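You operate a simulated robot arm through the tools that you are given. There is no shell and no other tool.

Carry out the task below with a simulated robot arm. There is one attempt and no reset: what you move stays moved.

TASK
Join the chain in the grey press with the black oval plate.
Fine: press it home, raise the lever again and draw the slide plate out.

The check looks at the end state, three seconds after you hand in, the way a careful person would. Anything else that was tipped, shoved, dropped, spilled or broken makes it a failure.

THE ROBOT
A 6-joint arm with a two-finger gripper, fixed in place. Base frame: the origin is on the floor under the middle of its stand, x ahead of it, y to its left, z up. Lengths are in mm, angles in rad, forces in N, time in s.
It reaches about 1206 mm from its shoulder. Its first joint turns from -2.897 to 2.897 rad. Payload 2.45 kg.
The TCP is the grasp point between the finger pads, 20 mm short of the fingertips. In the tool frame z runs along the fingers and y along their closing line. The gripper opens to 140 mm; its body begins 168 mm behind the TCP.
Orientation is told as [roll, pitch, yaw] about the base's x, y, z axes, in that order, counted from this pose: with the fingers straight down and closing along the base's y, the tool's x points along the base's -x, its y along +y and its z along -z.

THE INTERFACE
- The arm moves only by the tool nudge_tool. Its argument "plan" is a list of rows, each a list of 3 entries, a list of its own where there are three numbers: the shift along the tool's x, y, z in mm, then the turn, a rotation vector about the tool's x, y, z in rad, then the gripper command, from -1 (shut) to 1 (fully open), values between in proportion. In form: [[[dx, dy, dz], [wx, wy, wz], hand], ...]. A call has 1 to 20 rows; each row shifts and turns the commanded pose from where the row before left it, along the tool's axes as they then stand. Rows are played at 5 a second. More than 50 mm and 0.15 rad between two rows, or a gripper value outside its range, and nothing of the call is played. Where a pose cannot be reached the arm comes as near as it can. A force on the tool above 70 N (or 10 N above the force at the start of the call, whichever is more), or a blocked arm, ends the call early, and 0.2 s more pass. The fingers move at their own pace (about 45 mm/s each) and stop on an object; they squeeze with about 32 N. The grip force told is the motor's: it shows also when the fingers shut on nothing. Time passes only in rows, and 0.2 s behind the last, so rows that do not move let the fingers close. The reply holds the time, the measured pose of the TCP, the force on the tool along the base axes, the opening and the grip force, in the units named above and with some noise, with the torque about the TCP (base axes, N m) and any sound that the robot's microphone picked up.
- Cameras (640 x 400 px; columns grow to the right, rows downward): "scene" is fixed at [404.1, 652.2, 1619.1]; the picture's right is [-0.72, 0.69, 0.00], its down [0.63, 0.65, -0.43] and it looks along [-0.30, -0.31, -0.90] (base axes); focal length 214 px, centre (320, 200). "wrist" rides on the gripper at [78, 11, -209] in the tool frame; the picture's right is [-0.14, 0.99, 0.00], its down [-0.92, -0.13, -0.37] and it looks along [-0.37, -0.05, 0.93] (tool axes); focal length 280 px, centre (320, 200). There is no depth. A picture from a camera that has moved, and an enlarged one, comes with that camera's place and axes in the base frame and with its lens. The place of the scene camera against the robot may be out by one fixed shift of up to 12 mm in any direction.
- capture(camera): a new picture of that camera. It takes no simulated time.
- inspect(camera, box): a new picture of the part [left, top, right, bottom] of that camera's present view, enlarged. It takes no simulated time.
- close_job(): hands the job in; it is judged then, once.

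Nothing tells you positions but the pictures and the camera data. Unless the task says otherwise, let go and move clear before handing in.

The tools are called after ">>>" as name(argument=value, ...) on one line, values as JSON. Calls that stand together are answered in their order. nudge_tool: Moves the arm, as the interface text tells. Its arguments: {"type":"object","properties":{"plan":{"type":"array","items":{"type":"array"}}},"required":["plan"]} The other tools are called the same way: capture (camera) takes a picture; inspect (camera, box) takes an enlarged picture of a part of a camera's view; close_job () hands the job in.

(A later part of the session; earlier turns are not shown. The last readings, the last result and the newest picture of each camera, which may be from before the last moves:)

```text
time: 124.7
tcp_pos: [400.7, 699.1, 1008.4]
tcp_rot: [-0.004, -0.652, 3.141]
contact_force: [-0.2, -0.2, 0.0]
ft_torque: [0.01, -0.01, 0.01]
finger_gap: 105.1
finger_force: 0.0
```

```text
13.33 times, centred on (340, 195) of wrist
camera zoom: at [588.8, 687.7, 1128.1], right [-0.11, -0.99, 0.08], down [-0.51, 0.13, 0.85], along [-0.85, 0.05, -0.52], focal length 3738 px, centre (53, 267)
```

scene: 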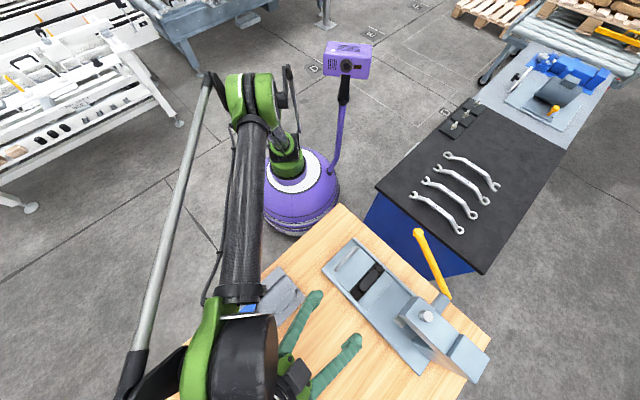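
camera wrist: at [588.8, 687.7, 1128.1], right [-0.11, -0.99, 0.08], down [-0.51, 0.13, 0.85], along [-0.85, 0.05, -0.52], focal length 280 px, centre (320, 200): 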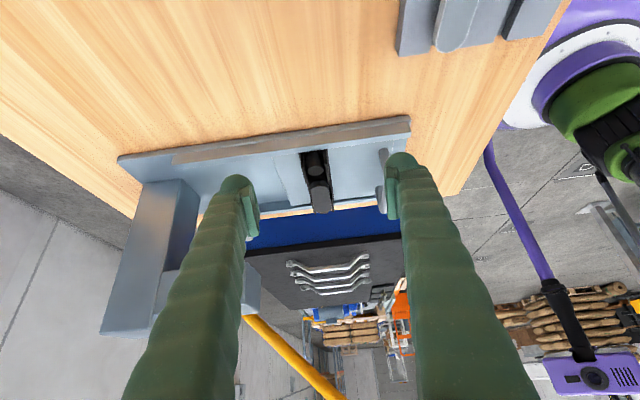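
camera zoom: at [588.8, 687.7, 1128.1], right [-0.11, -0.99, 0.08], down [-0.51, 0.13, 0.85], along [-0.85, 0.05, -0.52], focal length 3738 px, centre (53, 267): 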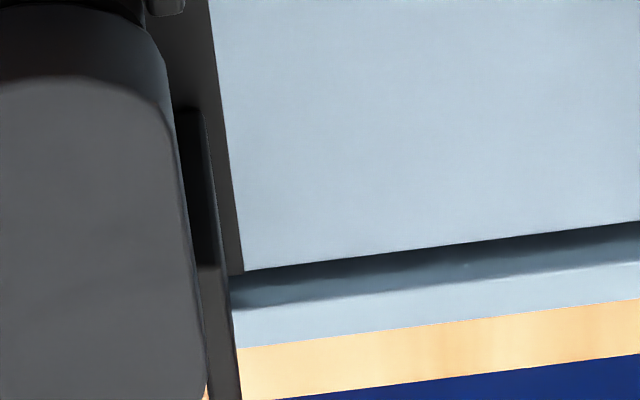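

There seems to be a thin dark band (possibly a 2–3 mm gap) between the plate and the bushing. I'll check it from the -y side at a flat angle before deciding.

>>> nudge_tool(plan=[[[-18, 0, -24], [0, 0, 0], 0.5], [[-18, 0, -24], [0, 0, 0], 0.5], [[0, 0, 0], [0.0864, 0, 0.1137], 0.5], [[0, 0, 0], [0.0864, 0, 0.1137], 0.5], [[0, 0, 0], [0.0864, 0, 0.1137], 0.5], [[0, 0, 0], [0.0864, 0, 0.1137], 0.5], [[0, 0, 0], [0.0864, 0, 0.1137], 0.5], [[0, 0, 0], [0.0864, 0, 0.1137], 0.5], [[0, 0, 0], [0.0864, 0, 0.1137], 0.5], [[0, 0, 0], [0.0864, 0, 0.1137], 0.5], [[0, 0, 0], [0.0864, 0, 0.1137], 0.5], [[0, 0, 0], [0.0864, 0, 0.1137], 0.5], [[0, 0, 0], [0.0864, 0, 0.1137], 0.5], [[30.4, 25.8, -6], [0, 0, 0], 0.5], [[30.4, 25.8, -6], [0, 0, 0], 0.5], [[30.4, 25.8, -6], [0, 0, 0], 0.5], [[30.4, 25.8, -6], [0, 0, 0], 0.5], [[30.4, 25.8, -6], [0, 0, 0], 0.5], [[0, 0, 0], [0, 0, 0], 0.5]])

>>> capture(camera="wrist")

>>> capture(camera="scene")

```text
time: 128.7
tcp_pos: [272.7, 562.2, 1000.1]
tcp_rot: [0.001, -0.652, 1.567]
contact_force: [0.6, 0.6, 0.5]
ft_torque: [0.01, 0.0, 0.0]
finger_gap: 104.9
finger_force: 0.0
```

```text
taken
camera wrist: at [259.8, 372.5, 1118.5], right [-0.99, 0.11, 0.08], down [0.13, 0.51, 0.85], along [0.05, 0.85, -0.52], focal length 280 px, centre (320, 200)
```

wrist: 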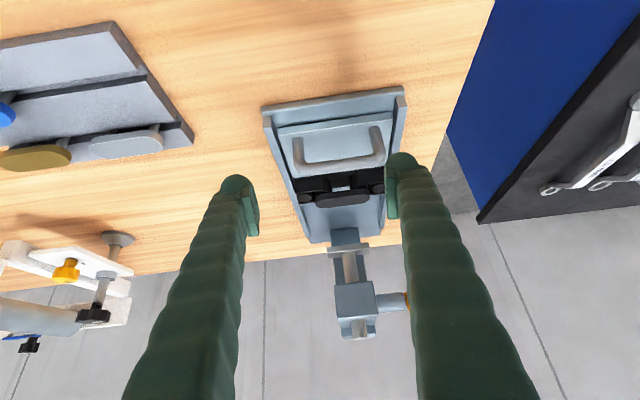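

```text
taken
```

scene: 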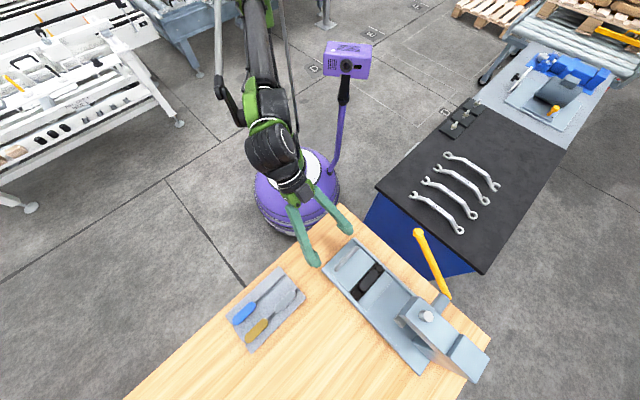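

>>> inspect(camera="wrist", box=[285, 160, 395, 220])

>>> inspect(camera="wrist", box=[310, 178, 380, 212])

```text
5.82 times, centred on (340, 190) of wrist
camera zoom: at [259.8, 372.5, 1118.5], right [-0.99, 0.11, 0.08], down [0.13, 0.51, 0.85], along [0.05, 0.85, -0.52], focal length 1631 px, centre (204, 258)
```

zoom: 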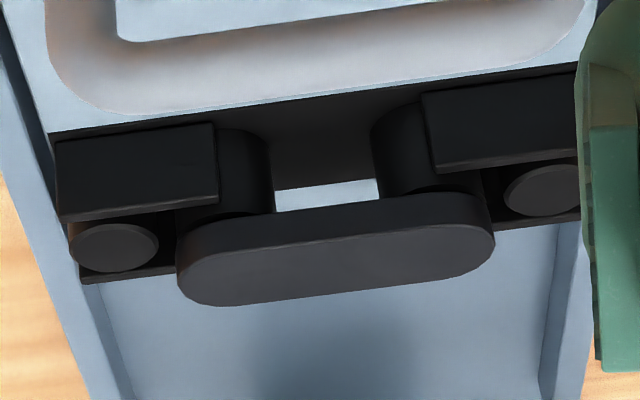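

```text
9.14 times, centred on (345, 195) of wrist
camera zoom: at [259.8, 372.5, 1118.5], right [-0.99, 0.11, 0.08], down [0.13, 0.51, 0.85], along [0.05, 0.85, -0.52], focal length 2564 px, centre (91, 246)
```

zoom: 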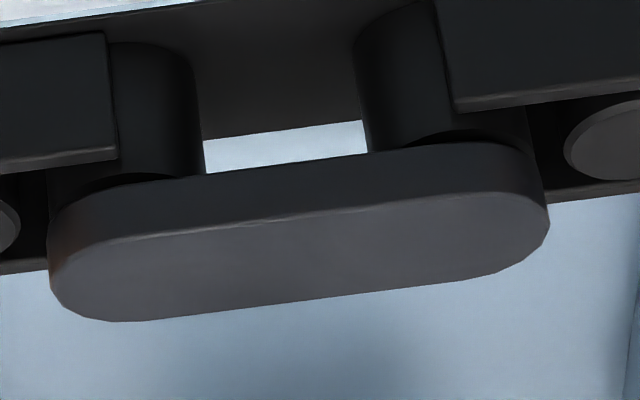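

>>> inspect(camera="wrist", box=[312, 188, 336, 204])

>>> inspect(camera="wrist", box=[346, 183, 370, 199])

```text
16.00 times, centred on (324, 196) of wrist
camera zoom: at [259.8, 372.5, 1118.5], right [-0.99, 0.11, 0.08], down [0.13, 0.51, 0.85], along [0.05, 0.85, -0.52], focal length 4486 px, centre (256, 264)
```

zoom: 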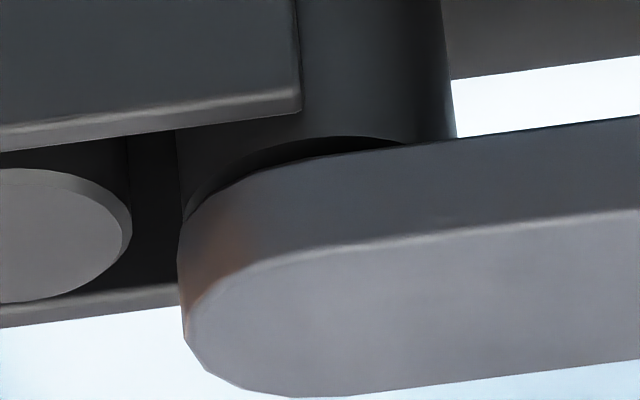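

```text
16.00 times, centred on (358, 191) of wrist
camera zoom: at [259.8, 372.5, 1118.5], right [-0.99, 0.11, 0.08], down [0.13, 0.51, 0.85], along [0.05, 0.85, -0.52], focal length 4486 px, centre (-288, 344)
```

zoom: 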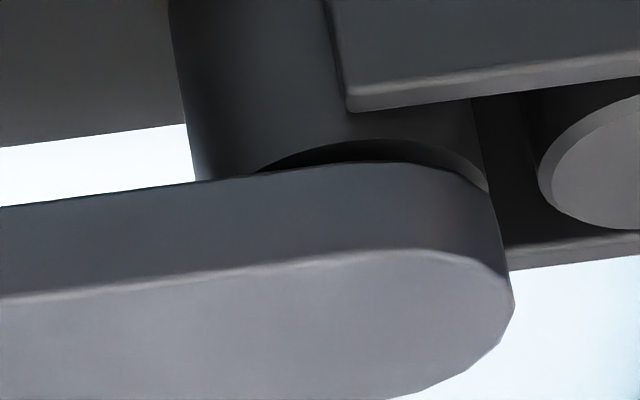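

From the side it's clear the plate is level and evenly on both pins, with about 2–3 mm still visible above each bushing. Pressing needed only a few newtons until a hard stop, so I want to know whether the plate itself is at its stop. I'll press gently on the plate's centre with closed fingertips and watch the force.

>>> nudge_tool(plan=[[[0, 0, 0], [0, 0.13, 0], 0], [[0, 0, 0], [0, 0.13, 0], -0.5], [[0, 0, 0], [0, 0.13, 0], -1], [[0, 0, 0], [0, 0.13, 0], -1], [[0, 0, 0], [0, 0.13, 0], -1], [[-39, 5.7, 0], [0, 0, 0], -1], [[-39, 5.7, 0], [0, 0, 0], -1], [[-39, 5.7, 0], [0, 0, 0], -1], [[-39, 5.7, 0], [0, 0, 0], -1], [[0, 0, 15], [0, 0, 0], -1], [[0, 0, 15], [0, 0, 0], -1], [[0, 0, 0], [0, 0, 0], -1]])

>>> capture(camera="wrist")

>>> inspect(camera="wrist", box=[260, 100, 400, 240])

>>> inspect(camera="scene", box=[330, 235, 450, 340])

```text
time: 131.3
tcp_pos: [247.3, 717.8, 969.6]
tcp_rot: [0.001, -0.003, 1.57]
contact_force: [-0.3, -0.3, 0.1]
ft_torque: [0.0, -0.03, 0.0]
finger_gap: 0.0
finger_force: 29.3
```

```text
taken
camera wrist: at [236.1, 638.6, 1179.3], right [-0.99, 0.14, 0.0], down [0.13, 0.92, 0.37], along [0.05, 0.37, -0.93], focal length 280 px, centre (320, 200)
```

wrist: 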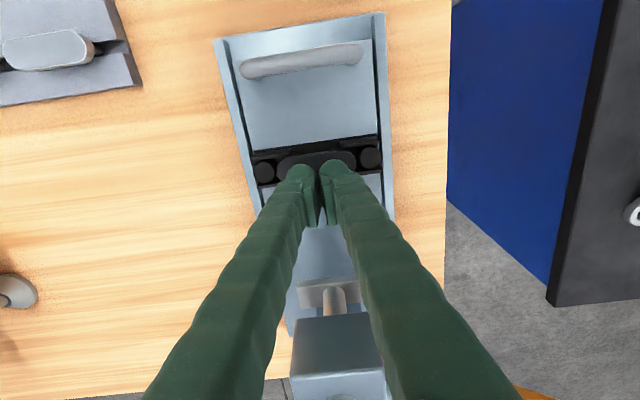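

```text
2.86 times, centred on (330, 170) of wrist
camera zoom: at [236.1, 638.6, 1179.3], right [-0.99, 0.14, 0.0], down [0.13, 0.92, 0.37], along [0.05, 0.37, -0.93], focal length 801 px, centre (291, 286)
```

zoom: 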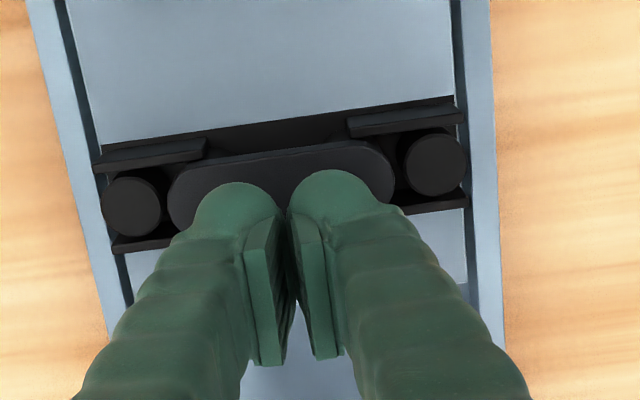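

```text
3.81 times, centred on (390, 288) of scene
camera zoom: at [404.1, 652.2, 1619.1], right [-0.72, 0.69, 0.0], down [0.63, 0.65, -0.43], along [-0.3, -0.31, -0.9], focal length 817 px, centre (53, -133)
```

zoom: 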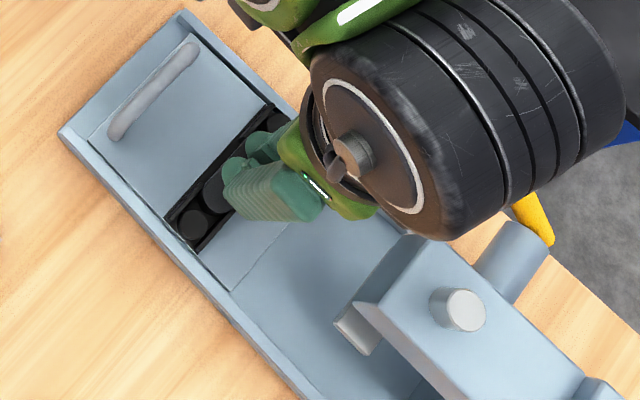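

The fingertips are centred over the plate. Lowering to contact in small steps.

>>> nudge_tool(plan=[[[0, -2, 8], [0, 0, 0], -1], [[0, 0, 8], [0, 0, 0], -1], [[0, 0, 4], [0, 0, 0], -1], [[0, 0, 0], [0, 0, 0], -1]])

>>> nudge_tool(plan=[[[0, 0, 1.5], [0, 0, 0], -1], [[0, 0, 1.5], [0, 0, 0], -1], [[0, 0, 0], [0, 0, 0], -1]])

>>> nudge_tool(plan=[[[0, 0, 1.5], [0, 0, 0], -1], [[0, 0, 1.5], [0, 0, 0], -1], [[0, 0, 0], [0, 0, 0], -1]])

```text
time: 132.3
tcp_pos: [251.3, 717.7, 950.8]
tcp_rot: [-0.001, -0.005, 1.569]
contact_force: [-0.6, -0.3, -0.9]
ft_torque: [0.0, 0.04, -0.01]
finger_gap: 0.0
finger_force: 29.5
```

```text
time: 133.1
tcp_pos: [251.2, 716.5, 946.4]
tcp_rot: [0.001, -0.001, 1.569]
contact_force: [-0.3, 0.2, -0.2]
ft_torque: [-0.02, 0.0, 0.02]
finger_gap: 0.0
finger_force: 29.5
```

```text
time: 133.9
tcp_pos: [250.6, 718.4, 944.5]
tcp_rot: [0.0, -0.005, 1.57]
contact_force: [0.9, 0.4, -0.6]
ft_torque: [-0.02, 0.02, -0.02]
finger_gap: 0.0
finger_force: 29.4
```

>>> nudge_tool(plan=[[[0, 0, 1], [0, 0, 0], -1], [[0, 0, 1], [0, 0, 0], -1], [[0, 0, 0], [0, 0, 0], -1]])

>>> nudge_tool(plan=[[[0, 0, 1], [0, 0, 0], -1], [[0, 0, 0], [0, 0, 0], -1]])

>>> nudge_tool(plan=[[[0, 0, 1], [0, 0, 0], -1], [[0, 0, 0], [0, 0, 0], -1]])

>>> inspect(camera="wrist", box=[260, 100, 400, 240])

```text
time: 134.7
tcp_pos: [250.5, 715.9, 942.4]
tcp_rot: [-0.002, -0.004, 1.567]
contact_force: [0.0, 1.1, 8.3]
ft_torque: [-0.04, -0.04, -0.01]
finger_gap: 6.0
finger_force: 29.0
```

```text
time: 135.3
tcp_pos: [251.0, 718.2, 942.7]
tcp_rot: [0.001, -0.002, 1.569]
contact_force: [3.6, 1.6, 26.3]
ft_torque: [-0.08, -0.1, 0.05]
finger_gap: 6.1
finger_force: 29.9
```

```text
time: 135.9
tcp_pos: [251.3, 716.1, 941.4]
tcp_rot: [0.0, -0.003, 1.565]
contact_force: [8.2, 1.2, 55.5]
ft_torque: [-0.25, -0.2, 0.13]
finger_gap: 5.9
finger_force: 29.6
```

```text
2.86 times, centred on (330, 170) of wrist
camera zoom: at [239.1, 637.1, 1151.3], right [-0.99, 0.14, 0.0], down [0.13, 0.92, 0.37], along [0.05, 0.37, -0.93], focal length 801 px, centre (291, 286)
```

zoom: 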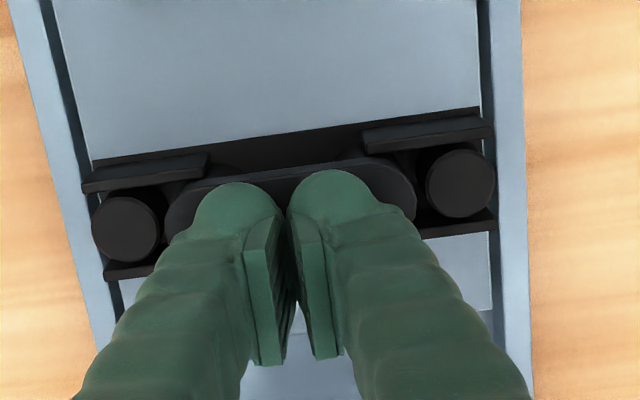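

At 55 N the plate does not move at all, so it sits on a hard stop. Earlier the lever only saw a brief peak and 38 N sustained, and I heard no click, so to be certain it's home I'll repeat the press with a longer, firmer push at the lever's end. First I back off and return to the handle.

>>> nudge_tool(plan=[[[0, 0, -10], [0, 0, 0], -1], [[0, 0, -30], [0, 0, 0], -1], [[0, 0, -30], [0, 0, 0], -1], [[0, 0, -30], [0, 0, 0], -0.5], [[0, 0, 0], [0, 0, -0.1428], -0.5], [[0, 0, 0], [0, 0, -0.1428], -0.5], [[0, 0, 0], [0, 0, -0.1428], -0.5], [[0, 0, 0], [0, 0, -0.1428], -0.5], [[0, 0, 0], [0, 0, -0.1428], -0.5], [[0, 0, 0], [0, 0, -0.1428], -0.5], [[0, 0, 0], [0, 0, -0.1428], -0.5], [[0, 0, 0], [0, 0, -0.1428], -0.5], [[0, 0, 0], [0, 0, -0.1428], -0.5], [[0, 0, 0], [0, 0, -0.1428], -0.5], [[0, 0, 0], [0, 0, -0.1428], -0.5], [[40, 11, 0], [0, 0, 0], -0.5], [[0, 30, 0], [0, -0.1, 0], -0.5], [[0, 30, 0], [0, -0.1, 0], -0.5], [[0, 30, 0], [0, -0.1, 0], -0.5], [[0, 0, 0], [0, 0, 0], -0.5]])

>>> capture(camera="wrist")

>>> inspect(camera="wrist", box=[180, 80, 340, 200])

```text
time: 140.1
tcp_pos: [289.3, 616.4, 1040.8]
tcp_rot: [-0.004, -0.299, 3.14]
contact_force: [0.5, -0.3, 0.9]
ft_torque: [0.02, -0.01, 0.0]
finger_gap: 35.0
finger_force: 0.0
```

```text
taken
camera wrist: at [426.3, 605.3, 1217.6], right [-0.13, -0.99, 0.04], down [-0.77, 0.13, 0.63], along [-0.62, 0.05, -0.78], focal length 280 px, centre (320, 200)
```

wrist: 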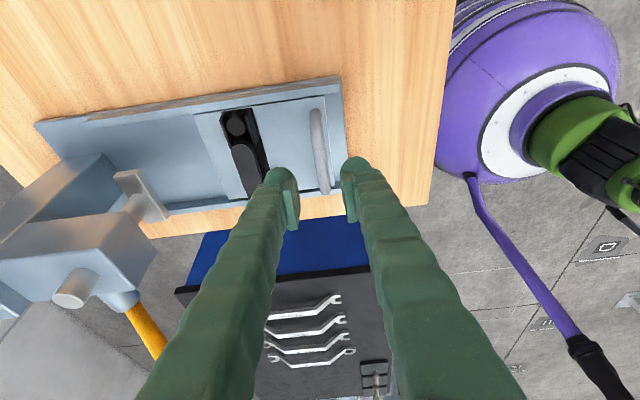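

```text
3.33 times, centred on (260, 140) of wrist
camera zoom: at [426.3, 605.3, 1217.6], right [-0.13, -0.99, 0.04], down [-0.77, 0.13, 0.63], along [-0.62, 0.05, -0.78], focal length 935 px, centre (520, 400)
```

zoom: 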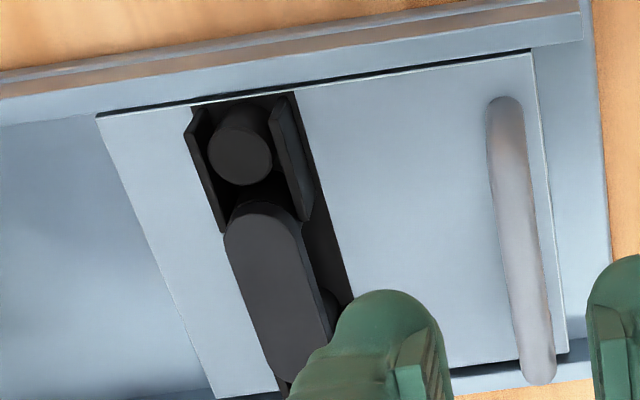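

>>> nudge_tool(plan=[[[0, 0, 30], [0, 0, 0], -0.5], [[0, 0, 30], [0, 0, 0], -0.5], [[0, 0, 30], [0, 0, 0], -0.5], [[0, 0, 29], [0, 0, 0], -0.5], [[0, 0, 0], [0, 0, 0], -0.5], [[0, 0, 0], [0, 0, 0], -0.7], [[0, 0, 0], [0, 0, 0], -0.85], [[0, 0, 0], [0, 0, 0], -1], [[0, 0, 0], [0, 0, 0], -1], [[0, 0, 0], [0, 0, 0], -1]])

>>> capture(camera="wrist")

```text
time: 142.3
tcp_pos: [255.6, 615.9, 926.6]
tcp_rot: [-0.004, -0.299, 3.14]
contact_force: [-0.7, 0.1, -5.8]
ft_torque: [-0.01, -0.07, 0.13]
finger_gap: 9.1
finger_force: 36.6
```

```text
taken
camera wrist: at [391.4, 604.4, 1103.6], right [-0.13, -0.99, 0.04], down [-0.77, 0.13, 0.62], along [-0.62, 0.05, -0.78], focal length 280 px, centre (320, 200)
```

wrist: 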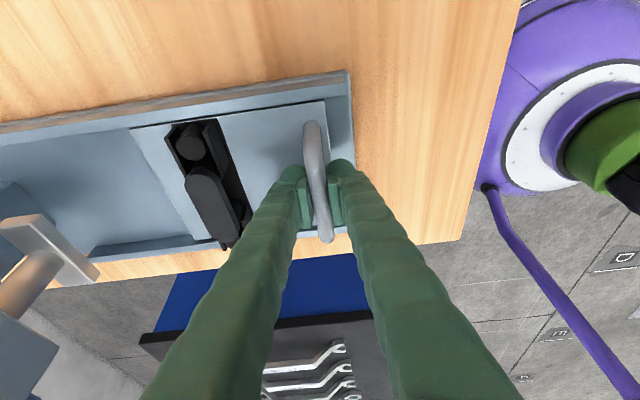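

>>> nudge_tool(plan=[[[0, -6, 0.3], [0, 0, 0], -1], [[0, -9, 0], [0, 0, 0], -1], [[0, -9, 0], [0, 0, 0], -1], [[0, -9, 0], [0, 0, 0], -1], [[0, -9, 0], [0, 0, 0], -1], [[0, -9, 0], [0, 0, 0], -1], [[0, -9, 0], [0, 0, 0], -1], [[0, 0, 0], [0, 0, 0], -1]])

>>> nudge_tool(plan=[[[0, -9, 0.3], [0, 0, 0], -1], [[0, -9, 0], [0, 0, 0], -1], [[0, -9, 0], [0, 0, 0], -1], [[0, -9, 0], [0, 0, 0], -1], [[0, -9, 0], [0, 0, 0], -1], [[0, -9, 0], [0, 0, 0], -1], [[0, -4, 0], [0, 0, 0], -1], [[0, -2.5, 0], [0, 0, 0], -1], [[0, 0, 0], [0, 0, 0], -1]])

>>> capture(camera="wrist")

```text
time: 144.1
tcp_pos: [255.9, 677.0, 926.4]
tcp_rot: [-0.003, -0.299, 3.14]
contact_force: [2.9, 0.6, 13.6]
ft_torque: [0.01, 0.12, 0.16]
finger_gap: 9.1
finger_force: 37.0
```

```text
time: 146.1
tcp_pos: [255.9, 737.4, 926.5]
tcp_rot: [-0.004, -0.301, 3.139]
contact_force: [0.9, -1.4, 3.2]
ft_torque: [0.0, -0.06, 0.18]
finger_gap: 9.5
finger_force: 36.8
```

```text
taken
camera wrist: at [391.3, 724.9, 1103.4], right [-0.13, -0.99, 0.04], down [-0.77, 0.13, 0.62], along [-0.62, 0.05, -0.78], focal length 280 px, centre (320, 200)
```

wrist: 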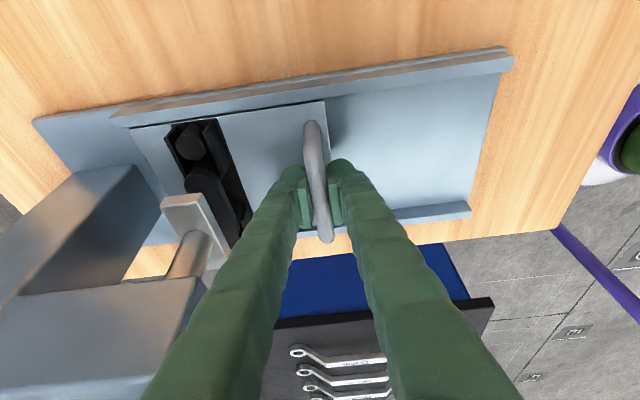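

>>> nudge_tool(plan=[[[0, -1, 0], [0, 0, 0], -1], [[0, -1, 0], [0, 0, 0], -1], [[0, 0, 0], [0, 0, 0], -1]])

>>> inspect(camera="wrist", box=[110, 110, 310, 270])

```text
time: 146.9
tcp_pos: [256.1, 739.0, 926.1]
tcp_rot: [-0.001, -0.301, 3.141]
contact_force: [-2.7, -13.5, -2.6]
ft_torque: [0.02, 0.01, 0.26]
finger_gap: 9.2
finger_force: 36.3
```

```text
2.50 times, centred on (210, 190) of wrist
camera zoom: at [391.4, 726.6, 1103.3], right [-0.13, -0.99, 0.04], down [-0.77, 0.13, 0.62], along [-0.62, 0.05, -0.78], focal length 701 px, centre (595, 225)
```

zoom: 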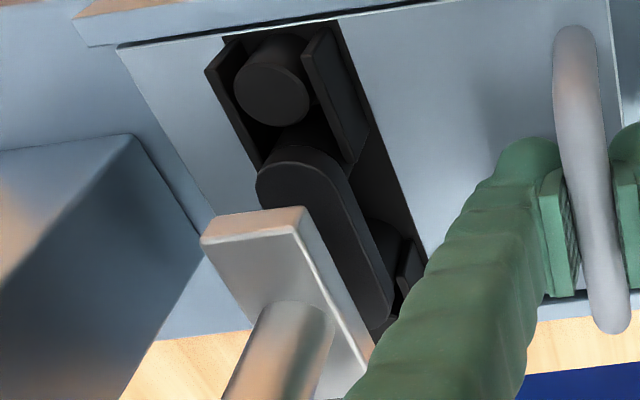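

There it is: about 1.5 mm further in, the slide meets a firm end stop (13 N), so now it is truly fully in under the ram. I'll release, rise and return to the lever.

>>> nudge_tool(plan=[[[0, 0, 0], [0, 0, 0], -0.8], [[0, 0, 0], [0, 0, 0], -0.5], [[0, 0, 0], [0, 0, 0], -0.5], [[0, 0, -30], [0, 0, 0], -0.5], [[0, 0, -30], [0, 0, 0], -0.5], [[0, 0, -30], [0, 0, 0], -0.5], [[0, 0, -35], [0, 0, 0], -0.5], [[0, 15, -35], [0, 0.1, 0], -0.5], [[0, 15, -35], [0, 0.1, 0], -0.5], [[0, 15, -35], [0, 0.1, 0], -0.5], [[0, 20, -35], [0, 0, 0], -0.5], [[0, 20, -35], [0, 0, 0], -0.5], [[-27.3, 16.7, -13.3], [0, 0, 0], -0.14], [[-27.3, 16.7, -13.3], [0, 0, 0], -0.14], [[-27.3, 16.7, -13.3], [0, 0, 0], -0.14], [[0, 0, 0], [0, 0, 0], -0.14]])

>>> nudge_tool(plan=[[[0, 0, 0], [0, 0, 0.1428], -0.14], [[0, 0, 0], [0, 0, 0.1428], -0.14], [[0, 0, 0], [0, 0, 0.1428], -0.14], [[0, 0, 0], [0, 0, 0.1428], -0.14], [[0, 0, 0], [0, 0, 0.1428], -0.14], [[0, 0, 0], [0, 0, 0.1428], -0.14], [[0, 0, 0], [0, 0, 0.1428], -0.14], [[0, 0, 0], [0, 0, 0.1428], -0.14], [[0, 0, 0], [0, 0, 0.1428], -0.14], [[0, 0, 0], [0, 0, 0.1428], -0.14], [[0, 0, 0], [0, 0, 0.1428], -0.14], [[0, 0, 0], [0, 0, 0], -0.14]])

>>> capture(camera="wrist")

```text
time: 150.3
tcp_pos: [231.7, 602.5, 1258.0]
tcp_rot: [-0.004, -0.001, 3.137]
contact_force: [0.7, 0.4, -0.8]
ft_torque: [-0.03, -0.01, -0.04]
finger_gap: 60.1
finger_force: 0.1
```

```text
time: 152.9
tcp_pos: [232.2, 602.8, 1257.1]
tcp_rot: [0.001, -0.004, 1.566]
contact_force: [-0.2, 0.0, -0.3]
ft_torque: [-0.02, -0.01, 0.0]
finger_gap: 60.1
finger_force: 0.0
```

```text
taken
camera wrist: at [219.5, 524.3, 1467.3], right [-0.99, 0.14, 0.0], down [0.13, 0.92, 0.37], along [0.05, 0.37, -0.93], focal length 280 px, centre (320, 200)
```

wrist: 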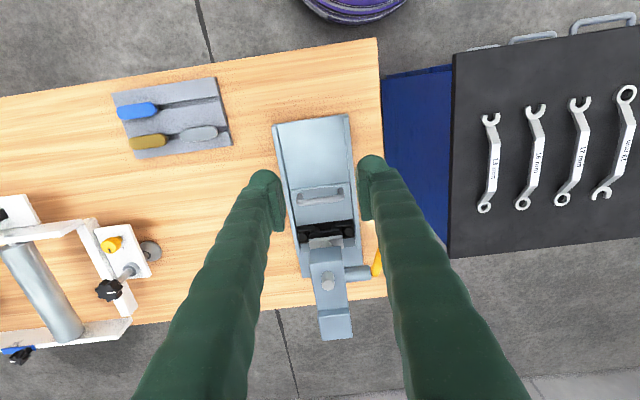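

>>> nudge_tool(plan=[[[-32.6, 17.1, 0], [0, 0, 0], -0.14], [[-32.6, 17.1, 0], [0, 0, 0], -0.14], [[-32.6, 17.1, 0], [0, 0, 0], -0.14], [[-32.6, 17.1, 0], [0, 0, 0], -0.14], [[0, 0, 10], [0, 0, 0], -0.14], [[0, 0, 20], [0, 0, 0], -0.14], [[0, 0, 20], [0, 0, 0], -0.14], [[0, 0, 20], [0, 0, 0], -0.14], [[0, 0, 0], [0, 0, 0], -0.14]])

>>> capture(camera="wrist")

```text
time: 154.9
tcp_pos: [164.4, 733.3, 1189.0]
tcp_rot: [0.0, -0.003, 1.571]
contact_force: [-0.1, 0.6, -0.6]
ft_torque: [0.0, -0.01, -0.02]
finger_gap: 60.1
finger_force: 0.0
```

```text
taken
camera wrist: at [151.6, 654.9, 1397.5], right [-0.99, 0.14, 0.0], down [0.13, 0.92, 0.37], along [0.05, 0.37, -0.93], focal length 280 px, centre (320, 200)
```

wrist: 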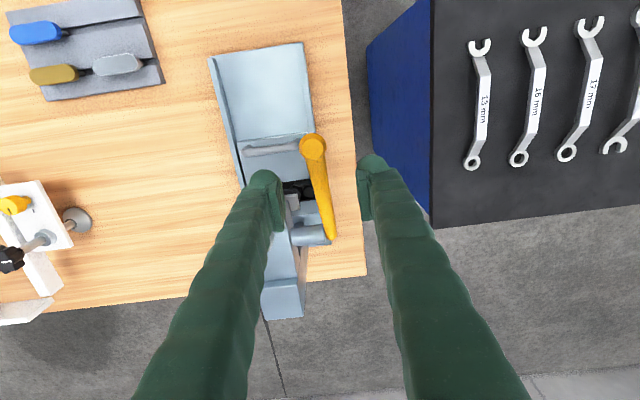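

>>> nudge_tool(plan=[[[0, 0, 17], [0, 0, 0], -0.14], [[0, 0, 16], [0, 0, 0], -0.14], [[0, 0, 0], [0, 0, 0], -0.4], [[0, 0, 0], [0, 0, 0], -0.6], [[0, 0, 0], [0, 0, 0], -0.75], [[0, 0, 0], [0, 0, 0], -0.85], [[0, 0, 0], [0, 0, 0], -1], [[0, 0, 0], [0, 0, 0], -1]])

>>> nudge_tool(plan=[[[3.8, 0, 4.2], [0, 0, 0], -1], [[3.7, 0, 4.2], [0, 0, 0], -1], [[3.6, 0, 4.5], [0, 0, 0], -1], [[3.5, 0, 4.6], [0, 0, 0], -1], [[3.2, 0, 4.75], [0, 0, 0], -1], [[3.2, 0, 4.75], [0, 0, 0], -1], [[2.9, 0, 5], [0, 0, 0], -1], [[2.9, 0, 5], [0, 0, 0], -1], [[2.5, 0, 5.15], [0, 0, 0], -1], [[2.5, 0, 5.15], [0, 0, 0], -1], [[2.15, 0, 5.35], [0, 0, 0], -1], [[2.15, 0, 5.35], [0, 0, 0], -1], [[0, 0, 0], [0, 0, 0], -1]])

>>> inspect(camera="scene", box=[370, 200, 490, 350])

```text
time: 156.7
tcp_pos: [163.3, 732.8, 1153.6]
tcp_rot: [0.001, -0.004, 1.567]
contact_force: [7.0, -0.3, -2.5]
ft_torque: [-0.05, -0.08, 0.04]
finger_gap: 15.9
finger_force: 41.9
```

```text
time: 159.5
tcp_pos: [164.0, 698.5, 1097.1]
tcp_rot: [0.0, -0.003, 1.569]
contact_force: [9.5, 3.9, 4.1]
ft_torque: [0.73, -0.09, -0.05]
finger_gap: 15.5
finger_force: 41.5
```

```text
2.67 times, centred on (430, 275) of scene
camera zoom: at [404.1, 652.2, 1619.1], right [-0.72, 0.69, 0.0], down [0.63, 0.65, -0.43], along [-0.3, -0.31, -0.9], focal length 572 px, centre (27, 0)
```

zoom: 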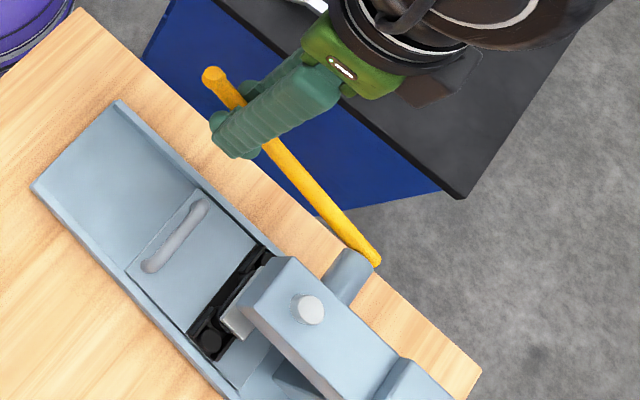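

Tracking as before. Continuing the arc down to about −6°.

>>> nudge_tool(plan=[[[1.3, -0.3, 5.5], [0, 0, 0], -1], [[1.3, 0, 5.5], [0, 0, 0], -1], [[1.2, 0, 5.6], [0, 0, 0], -1], [[1.2, 0, 5.6], [0, 0, 0], -1], [[0.9, 0, 5.65], [0, 0, 0], -1], [[0.9, 0, 5.65], [0, 0, 0], -1], [[0.6, 0, 5.75], [0, 0, 0], -1], [[0.5, 0, 5.75], [0, 0, 0], -1], [[0.2, 0, 5.75], [0, 0, 0], -1], [[0.2, 0, 5.75], [0, 0, 0], -1], [[0, 0, 0], [0, 0, 0], -1]])

>>> nudge_tool(plan=[[[-0.2, 0, 5.75], [0, 0, 0], -1], [[-0.2, 0, 5.75], [0, 0, 0], -1], [[0, 0, 0], [0, 0, 0], -1]])

>>> nudge_tool(plan=[[[-0.6, 0, 4], [0, 0, 0], -1], [[-0.6, 0, 4], [0, 0, 0], -1], [[0, 0, 0], [0, 0, 0], -1]])

```text
time: 161.9
tcp_pos: [164.3, 690.2, 1039.6]
tcp_rot: [0.001, -0.005, 1.57]
contact_force: [12.8, 6.9, 3.2]
ft_torque: [0.52, -0.13, 0.41]
finger_gap: 15.2
finger_force: 41.9
```

```text
time: 162.7
tcp_pos: [164.0, 690.0, 1029.5]
tcp_rot: [-0.001, -0.003, 1.569]
contact_force: [12.4, 7.6, 4.1]
ft_torque: [0.55, -0.11, 0.13]
finger_gap: 15.1
finger_force: 40.9
```

```text
time: 163.5
tcp_pos: [164.2, 691.0, 1020.2]
tcp_rot: [0.001, -0.001, 1.568]
contact_force: [11.1, 0.2, 2.4]
ft_torque: [0.29, -0.1, 0.17]
finger_gap: 14.6
finger_force: 40.6
```

>>> nudge_tool(plan=[[[-0.4, -0.4, 3], [0, 0, 0], -1], [[-0.4, 0, 3], [0, 0, 0], -1], [[0, 0, 0], [0, 0, 0], -1]])

>>> nudge_tool(plan=[[[-0.4, 0, 2], [0, 0, 0], -1], [[-0.4, 0, 2], [0, 0, 0], -1], [[0, 0, 0], [0, 0, 0], -1]])

>>> nudge_tool(plan=[[[-0.4, 0, 2], [0, 0, 0], -1], [[-0.4, 0, 2], [0, 0, 0], -1], [[0, 0, 0], [0, 0, 0], -1]])

>>> inspect(camera="wrist", box=[260, 100, 380, 250])

```text
time: 164.3
tcp_pos: [163.7, 691.1, 1015.0]
tcp_rot: [0.001, -0.003, 1.57]
contact_force: [7.0, -1.5, 2.0]
ft_torque: [0.25, -0.07, 0.09]
finger_gap: 14.2
finger_force: 40.0
```

```text
time: 165.1
tcp_pos: [163.7, 691.8, 1009.1]
tcp_rot: [-0.002, -0.001, 1.569]
contact_force: [5.6, -5.3, -1.3]
ft_torque: [0.08, -0.02, 0.09]
finger_gap: 13.6
finger_force: 39.9
```

```text
time: 165.9
tcp_pos: [163.0, 692.7, 1007.0]
tcp_rot: [0.0, -0.001, 1.569]
contact_force: [2.3, -7.1, 0.2]
ft_torque: [0.22, 0.01, 0.1]
finger_gap: 13.2
finger_force: 39.9
```

```text
2.67 times, centred on (320, 175) of wrist
camera zoom: at [152.1, 614.7, 1216.0], right [-0.99, 0.14, 0.0], down [0.13, 0.92, 0.37], along [0.05, 0.37, -0.93], focal length 748 px, centre (320, 267)
```

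zoom: 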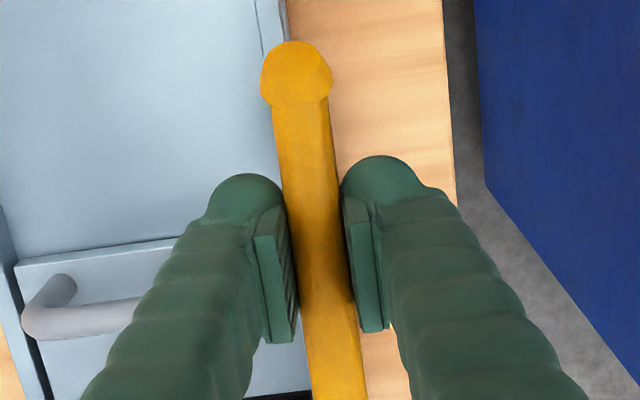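

>>> nudge_tool(plan=[[[0.2, 0, 2], [0, 0, 0], -1], [[-0.2, 0, 2], [0, 0, 0], -1], [[0, 0, 0], [0, 0, 0], -1]])

>>> nudge_tool(plan=[[[0, 0, 2], [0, 0, 0], -1], [[-0.2, 0, 2], [0, 0, 0], -1], [[0, 0, 0], [0, 0, 0], -1]])

>>> inspect(camera="wrist", box=[260, 100, 380, 250])

>>> inspect(camera="scene", box=[388, 290, 428, 330])

```text
time: 166.7
tcp_pos: [163.4, 692.6, 1003.8]
tcp_rot: [-0.001, -0.003, 1.571]
contact_force: [3.4, 2.7, 10.1]
ft_torque: [0.58, -0.03, 0.15]
finger_gap: 12.8
finger_force: 39.5
```

```text
time: 167.5
tcp_pos: [163.9, 692.8, 1000.9]
tcp_rot: [0.0, -0.004, 1.568]
contact_force: [3.4, 8.9, 36.1]
ft_torque: [-0.27, -0.03, 0.17]
finger_gap: 12.2
finger_force: 39.7
```

```text
2.67 times, centred on (320, 175) of wrist
camera zoom: at [152.0, 615.0, 1208.6], right [-0.99, 0.14, 0.0], down [0.13, 0.92, 0.37], along [0.05, 0.37, -0.93], focal length 748 px, centre (320, 267)
```

zoom: 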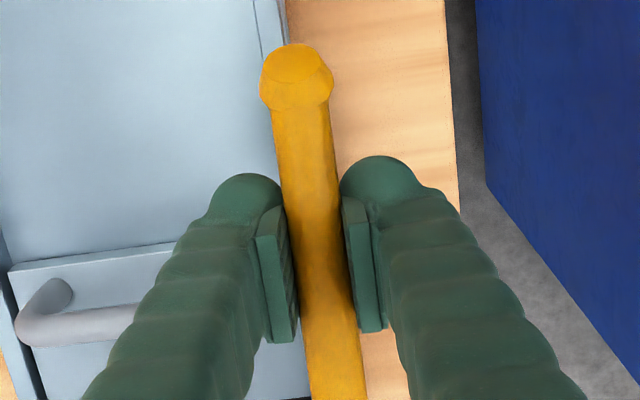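

```text
10.00 times, centred on (408, 310) of scene
camera zoom: at [404.1, 652.2, 1619.1], right [-0.72, 0.69, 0.0], down [0.63, 0.65, -0.43], along [-0.3, -0.31, -0.9], focal length 2145 px, centre (-560, -900)
```

zoom: 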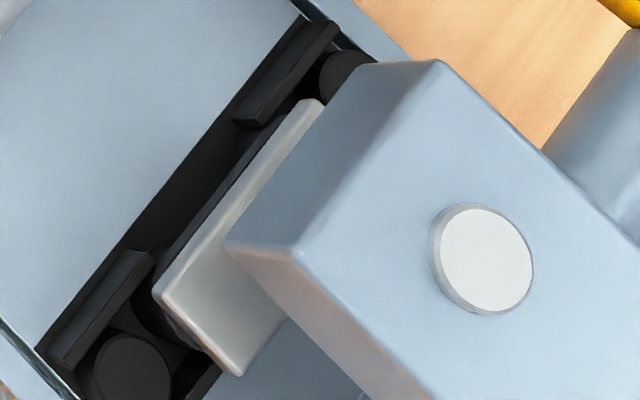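

The ram stopped at exactly the same height as in the first press, which supports a true end stop. To be thorough I'll now apply a longer, firm push on the lever end with closed fingertips.

>>> nudge_tool(plan=[[[0, 0, 0], [0, 0, 0], -0.7], [[0, 0, 0], [0, 0, 0], -0.4], [[0, 0, 0], [0, 0, 0], -0.4], [[0, 0, -20], [0, 0, 0], -0.4], [[0, 0, -25], [0, 0, 0], -0.4], [[0, 0, -25], [0, 0, 0], -0.4], [[12, 0, 0], [0, -0.1, 0], -0.7], [[12, 0, 0], [0, -0.1, 0], -1], [[12, 0, 0], [0, -0.1, 0], -1], [[0, 0, 0], [0, 0, 0], -1], [[4.1, 0, 12], [0, 0, 0], -1], [[4.1, 0, 12], [0, 0, 0], -1], [[0, 0, 0], [0, 0, 0], -1]])

>>> inspect(camera="wrist", box=[270, 100, 370, 240])

>>> inspect(camera="scene", box=[370, 210, 450, 290])

```text
time: 170.3
tcp_pos: [163.1, 658.2, 1040.0]
tcp_rot: [0.001, -0.304, 1.571]
contact_force: [0.1, -0.5, -0.2]
ft_torque: [0.0, 0.0, 0.03]
finger_gap: 0.2
finger_force: 29.3
```

```text
2.86 times, centred on (320, 170) of wrist
camera zoom: at [151.4, 521.2, 1216.0], right [-0.99, 0.13, 0.04], down [0.13, 0.77, 0.63], along [0.05, 0.63, -0.78], focal length 801 px, centre (320, 286)
```

zoom: 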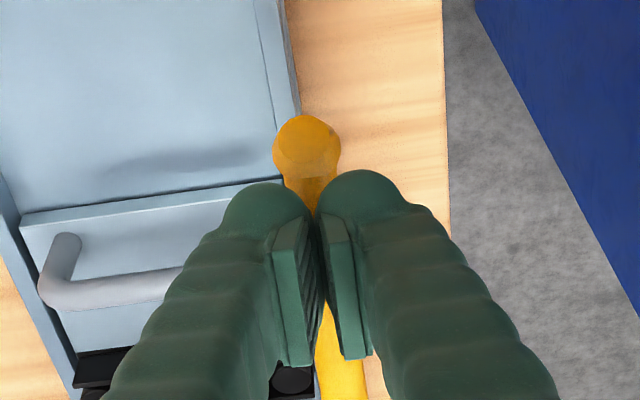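

```text
5.00 times, centred on (410, 250) of scene
camera zoom: at [404.1, 652.2, 1619.1], right [-0.72, 0.69, 0.0], down [0.63, 0.65, -0.43], along [-0.3, -0.31, -0.9], focal length 1072 px, centre (-130, -50)
```

zoom: 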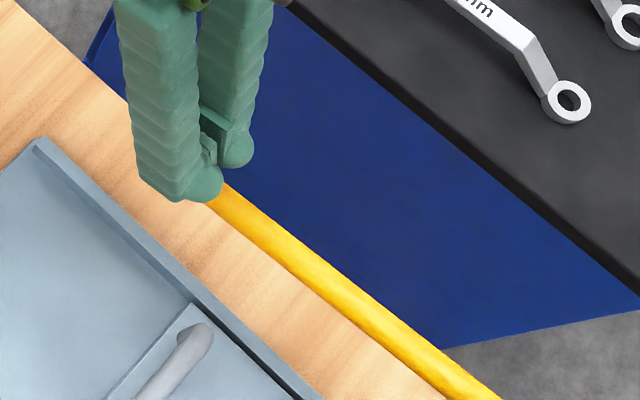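

>>> nudge_tool(plan=[[[0, 0, 3], [0, 0, 0], -1], [[0, 0, 3], [0, 0, 0], -1], [[0, 0, 3], [0, 0, 0], -1], [[0, 0, 0], [0, 0, 0], -1]])

>>> nudge_tool(plan=[[[0, 0, 2], [0, 0, 0], -1], [[0, 0, 2], [0, 0, 0], -1], [[0, 0, 0], [0, 0, 0], -1]])

>>> nudge_tool(plan=[[[0, 0, 1], [0, 0, 0], -1], [[0, 0, 1], [0, 0, 0], -1], [[0, 0, 0], [0, 0, 0], -1]])

```text
time: 171.3
tcp_pos: [164.2, 660.9, 1030.7]
tcp_rot: [0.0, -0.303, 1.568]
contact_force: [-0.2, -0.2, 0.4]
ft_torque: [-0.01, 0.0, 0.02]
finger_gap: 0.0
finger_force: 29.8
```

```text
time: 172.1
tcp_pos: [164.8, 662.1, 1026.7]
tcp_rot: [0.0, -0.302, 1.569]
contact_force: [0.2, 0.3, -1.3]
ft_torque: [-0.01, 0.0, 0.0]
finger_gap: 0.3
finger_force: 29.4
```

```text
time: 172.9
tcp_pos: [163.3, 662.5, 1025.5]
tcp_rot: [0.0, -0.304, 1.569]
contact_force: [0.3, -0.9, 0.9]
ft_torque: [-0.04, 0.0, 0.03]
finger_gap: 0.0
finger_force: 29.6
```

>>> nudge_tool(plan=[[[0, 0, 1], [0, 0, 0], -1], [[0, 0, 1], [0, 0, 0], -1], [[0, 0, 0], [0, 0, 0], -1]])

>>> nudge_tool(plan=[[[0, 0, 1], [0, 0, 0], -1], [[0, 0, 0], [0, 0, 0], -1]])

>>> nudge_tool(plan=[[[0, 0, 0.7], [0, 0, 0], -1], [[0, 0, 0], [0, 0, 0], -1]])

```text
time: 173.7
tcp_pos: [163.2, 662.1, 1023.0]
tcp_rot: [0.0, -0.303, 1.57]
contact_force: [0.7, -3.1, 3.1]
ft_torque: [-0.06, 0.02, 0.02]
finger_gap: 6.0
finger_force: 29.4
```

```text
time: 174.3
tcp_pos: [163.7, 663.0, 1022.0]
tcp_rot: [0.001, -0.303, 1.569]
contact_force: [2.0, -3.4, 4.1]
ft_torque: [-0.1, -0.05, -0.01]
finger_gap: 6.1
finger_force: 29.6
```

```text
time: 174.9
tcp_pos: [163.6, 662.8, 1022.5]
tcp_rot: [0.0, -0.302, 1.57]
contact_force: [1.9, -4.3, 13.8]
ft_torque: [-0.16, -0.04, -0.02]
finger_gap: 5.8
finger_force: 29.2
```

>>> nudge_tool(plan=[[[0, 0, 0.6], [0, 0, 0], -1], [[0, 0, 0], [0, 0, 0], -1], [[0, 0, 0], [0, 0, 0], -1]])

>>> nudge_tool(plan=[[[0, 0, 0.6], [0, 0, 0], -1], [[0, 0, 0], [0, 0, 0], -1], [[0, 0, 0], [0, 0, 0], -1]])

>>> nudge_tool(plan=[[[0, 0, 0.4], [0, 0, 0], -1], [[0, 0, 0], [0, 0, 0], -1], [[0, 0, 0], [0, 0, 0], -1], [[0, 0, 0], [0, 0, 0], -1]])

```text
time: 175.7
tcp_pos: [164.0, 663.1, 1022.2]
tcp_rot: [0.0, -0.304, 1.567]
contact_force: [2.4, 0.4, 25.2]
ft_torque: [-0.12, -0.1, 0.09]
finger_gap: 6.1
finger_force: 29.6
```

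```text
time: 176.5
tcp_pos: [164.8, 662.9, 1022.3]
tcp_rot: [0.0, -0.302, 1.568]
contact_force: [2.6, 5.4, 42.9]
ft_torque: [-0.11, -0.15, 0.03]
finger_gap: 6.1
finger_force: 29.1
```

```text
time: 177.5
tcp_pos: [163.3, 662.9, 1020.2]
tcp_rot: [0.0, -0.305, 1.569]
contact_force: [4.7, 8.5, 51.6]
ft_torque: [-0.11, -0.18, 0.01]
finger_gap: 5.9
finger_force: 29.7
```

>>> nudge_tool(plan=[[[0, 0, 0.4], [0, 0, 0], -1], [[0, 0, 0], [0, 0, 0], -1], [[0, 0, 0], [0, 0, 0], -1], [[0, 0, 0], [0, 0, 0], -1], [[0, 0, 0], [0, 0, 0], -1], [[0, 0, 0], [0, 0, 0], -1], [[0, 0, 0], [0, 0, 0], -1], [[0, 0, 0], [0, 0, 0], -1]])

>>> inspect(camera="scene", box=[388, 290, 428, 330])

```text
time: 179.3
tcp_pos: [163.1, 662.6, 1020.8]
tcp_rot: [0.001, -0.303, 1.571]
contact_force: [3.9, 8.0, 56.5]
ft_torque: [-0.2, -0.13, 0.01]
finger_gap: 5.6
finger_force: 29.7
```

```text
10.00 times, centred on (408, 310) of scene
camera zoom: at [404.1, 652.2, 1619.1], right [-0.72, 0.69, 0.0], down [0.63, 0.65, -0.43], along [-0.3, -0.31, -0.9], focal length 2145 px, centre (-560, -900)
```

zoom: 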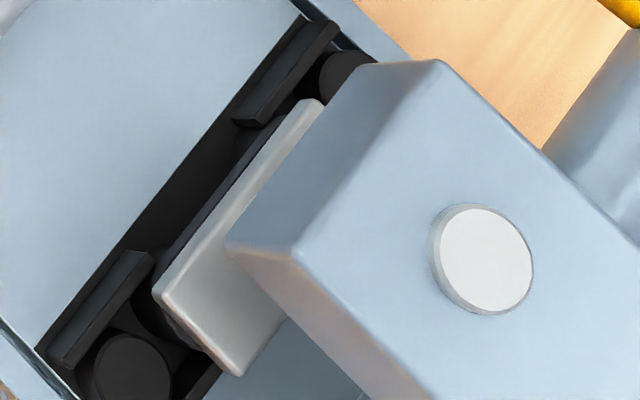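

>>> nudge_tool(plan=[[[0, 0, 0.35], [0, 0, 0], -1], [[0, 0, 0], [0, 0, 0], -1], [[0, 0, 0], [0, 0, 0], -1], [[0, 0, 0], [0, 0, 0], -1], [[0, 0, 0], [0, 0, 0], -1], [[0, 0, 0], [0, 0, 0], -1], [[0, 0, 0], [0, 0, 0], -1], [[0, 0, 0], [0, 0, 0], -1], [[0, 0, 0], [0, 0, 0], -1], [[0, 0, 0], [0, 0, 0], -1]])

>>> inspect(camera="wrist", box=[270, 100, 370, 240])

```text
time: 181.5
tcp_pos: [165.3, 662.4, 1019.8]
tcp_rot: [0.0, -0.304, 1.568]
contact_force: [8.0, 3.3, 62.4]
ft_torque: [-0.31, -0.22, 0.06]
finger_gap: 5.9
finger_force: 29.9
```

```text
2.86 times, centred on (320, 170) of wrist
camera zoom: at [151.8, 525.4, 1197.1], right [-0.99, 0.13, 0.04], down [0.13, 0.77, 0.63], along [0.05, 0.63, -0.78], focal length 801 px, centre (320, 286)
```

zoom: 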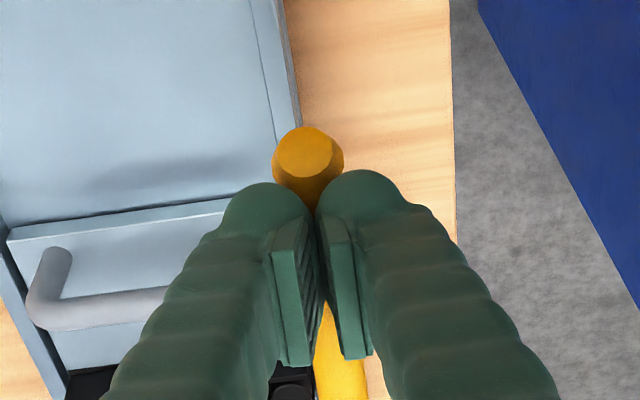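

62 N held for two seconds and nothing moves: the ram is at its end, the plate is as far home as the press goes. Now I raise the lever again the same way as before.

>>> nudge_tool(plan=[[[0, 0, -15], [0, 0, 0], -1], [[0, 0, -25], [0, 0, 0], -1], [[0, 0, -15], [0, 0, 0], -1], [[-13, 0, 0], [0, 0.1, 0], -0.35], [[-13, 0, 0], [0, 0.1, 0], -0.35], [[-13, 0, 0], [0, 0.1, 0], -0.35], [[0, 0, 0], [0, 0, 0], -0.35], [[0, 0, 25], [0, 0, 0], -0.35], [[0, 0, 25], [0, 0, 0], -0.35], [[0, 0, 0], [0, 0, 0], -0.35]])

>>> capture(camera="wrist")

```text
time: 183.7
tcp_pos: [164.8, 685.5, 1029.5]
tcp_rot: [-0.001, -0.002, 1.569]
contact_force: [0.5, -0.2, 0.0]
ft_torque: [0.0, -0.01, -0.03]
finger_gap: 45.2
finger_force: 0.1
```

```text
taken
camera wrist: at [152.0, 606.4, 1238.9], right [-0.99, 0.14, 0.0], down [0.13, 0.92, 0.37], along [0.05, 0.37, -0.93], focal length 280 px, centre (320, 200)
```

wrist: 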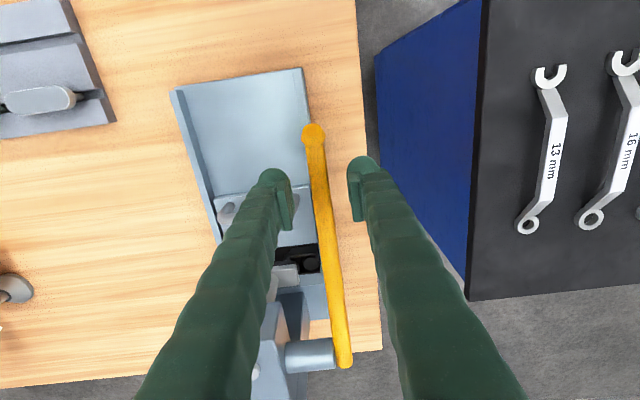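

>>> nudge_tool(plan=[[[-4, 0, 12], [0, 0, 0], -0.35], [[0, 0, 12], [0, 0, 0], -0.35], [[0, 0, 0], [0, 0, 0], -0.6], [[0, 0, 0], [0, 0, 0], -0.75], [[0, 0, 0], [0, 0, 0], -0.9], [[0, 0, 0], [0, 0, 0], -1], [[0, 0, 0], [0, 0, 0], -1]])

>>> nudge_tool(plan=[[[0.95, 0, -6.4], [0, 0, 0], -1], [[0.95, 0, -6.4], [0, 0, 0], -1], [[0.4, 0, -5.75], [0, 0, 0], -1], [[0.4, 0, -5.75], [0, 0, 0], -1], [[0, 0, -5.8], [0, 0, 0], -1], [[0, 0, -5.8], [0, 0, 0], -1], [[-0.4, 0, -5.75], [0, 0, 0], -1], [[-0.4, 0, -5.75], [0, 0, 0], -1], [[0, 0, 0], [0, 0, 0], -1]])

>>> inspect(camera="scene", box=[370, 200, 480, 330])

```text
time: 185.3
tcp_pos: [164.4, 688.7, 1006.9]
tcp_rot: [-0.001, -0.004, 1.57]
contact_force: [-1.5, -1.2, -0.5]
ft_torque: [-0.07, 0.01, 0.01]
finger_gap: 13.9
finger_force: 40.5
```

```text
time: 187.3
tcp_pos: [163.2, 687.5, 1055.0]
tcp_rot: [-0.001, -0.003, 1.57]
contact_force: [-6.5, -7.2, -7.5]
ft_torque: [-0.9, 0.0, 0.15]
finger_gap: 12.7
finger_force: 39.4
```

```text
3.08 times, centred on (425, 265) of scene
camera zoom: at [404.1, 652.2, 1619.1], right [-0.72, 0.69, 0.0], down [0.63, 0.65, -0.43], along [-0.3, -0.31, -0.9], focal length 660 px, centre (-3, 0)
```

zoom: 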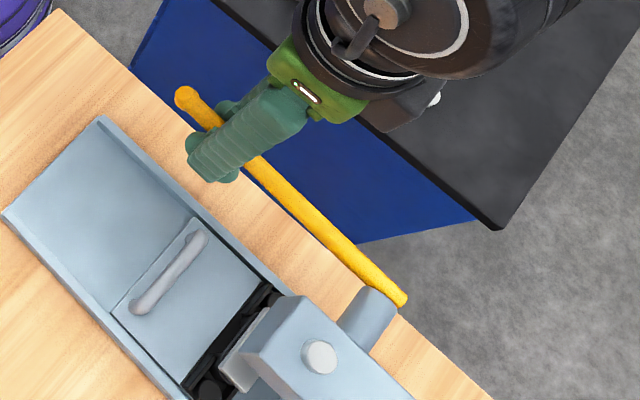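

The lever is rising with the hand. Continuing up the arc to the upper stop.

>>> nudge_tool(plan=[[[-0.8, 0.2, -5.7], [0, 0, 0], -1], [[-0.8, 0, -5.7], [0, 0, 0], -1], [[-1.2, 0, -5.65], [0, 0, 0], -1], [[-1.2, 0, -5.65], [0, 0, 0], -1], [[-1.6, 0, -5.55], [0, 0, 0], -1], [[-1.6, 0, -5.55], [0, 0, 0], -1], [[-1.95, 0, -5.4], [0, 0, 0], -1], [[-1.95, 0, -5.4], [0, 0, 0], -1], [[-2.35, 0, -5.25], [0, 0, 0], -1], [[-2.35, 0, -5.25], [0, 0, 0], -1], [[-2.7, 0, -5.1], [0, 0, 0], -1], [[-2.7, 0, -5.1], [0, 0, 0], -1], [[0, 0, 0], [0, 0, 0], -1]])

>>> nudge_tool(plan=[[[-3.05, 0, -4.9], [0, 0, 0], -1], [[-3.05, 0, -4.9], [0, 0, 0], -1], [[-3.4, 0, -4.65], [0, 0, 0], -1], [[-3.4, 0, -4.2], [0, 0, 0], -1], [[0, 0, 0], [0, 0, 0], -1]])

>>> inspect(camera="scene", box=[370, 200, 480, 330])

```text
time: 190.1
tcp_pos: [164.8, 708.6, 1118.7]
tcp_rot: [-0.001, -0.004, 1.569]
contact_force: [2.8, 3.2, -8.3]
ft_torque: [-0.64, 0.01, 0.0]
finger_gap: 12.2
finger_force: 38.8
```

```text
time: 191.3
tcp_pos: [164.1, 721.2, 1136.6]
tcp_rot: [0.0, -0.003, 1.57]
contact_force: [2.6, -1.8, -6.4]
ft_torque: [-0.85, -0.02, -0.02]
finger_gap: 12.0
finger_force: 39.2
```

```text
3.08 times, centred on (425, 265) of scene
camera zoom: at [404.1, 652.2, 1619.1], right [-0.72, 0.69, 0.0], down [0.63, 0.65, -0.43], along [-0.3, -0.31, -0.9], focal length 660 px, centre (-3, 0)
```

zoom: 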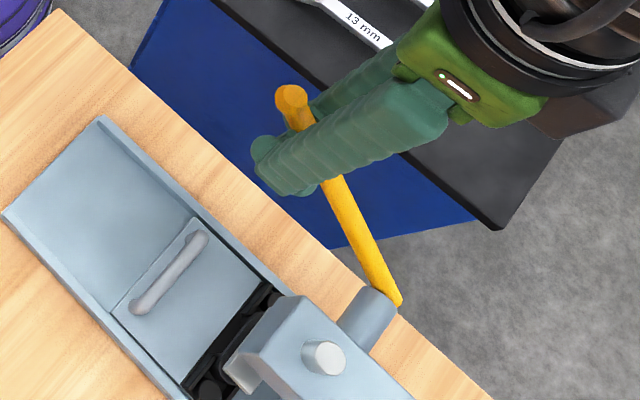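

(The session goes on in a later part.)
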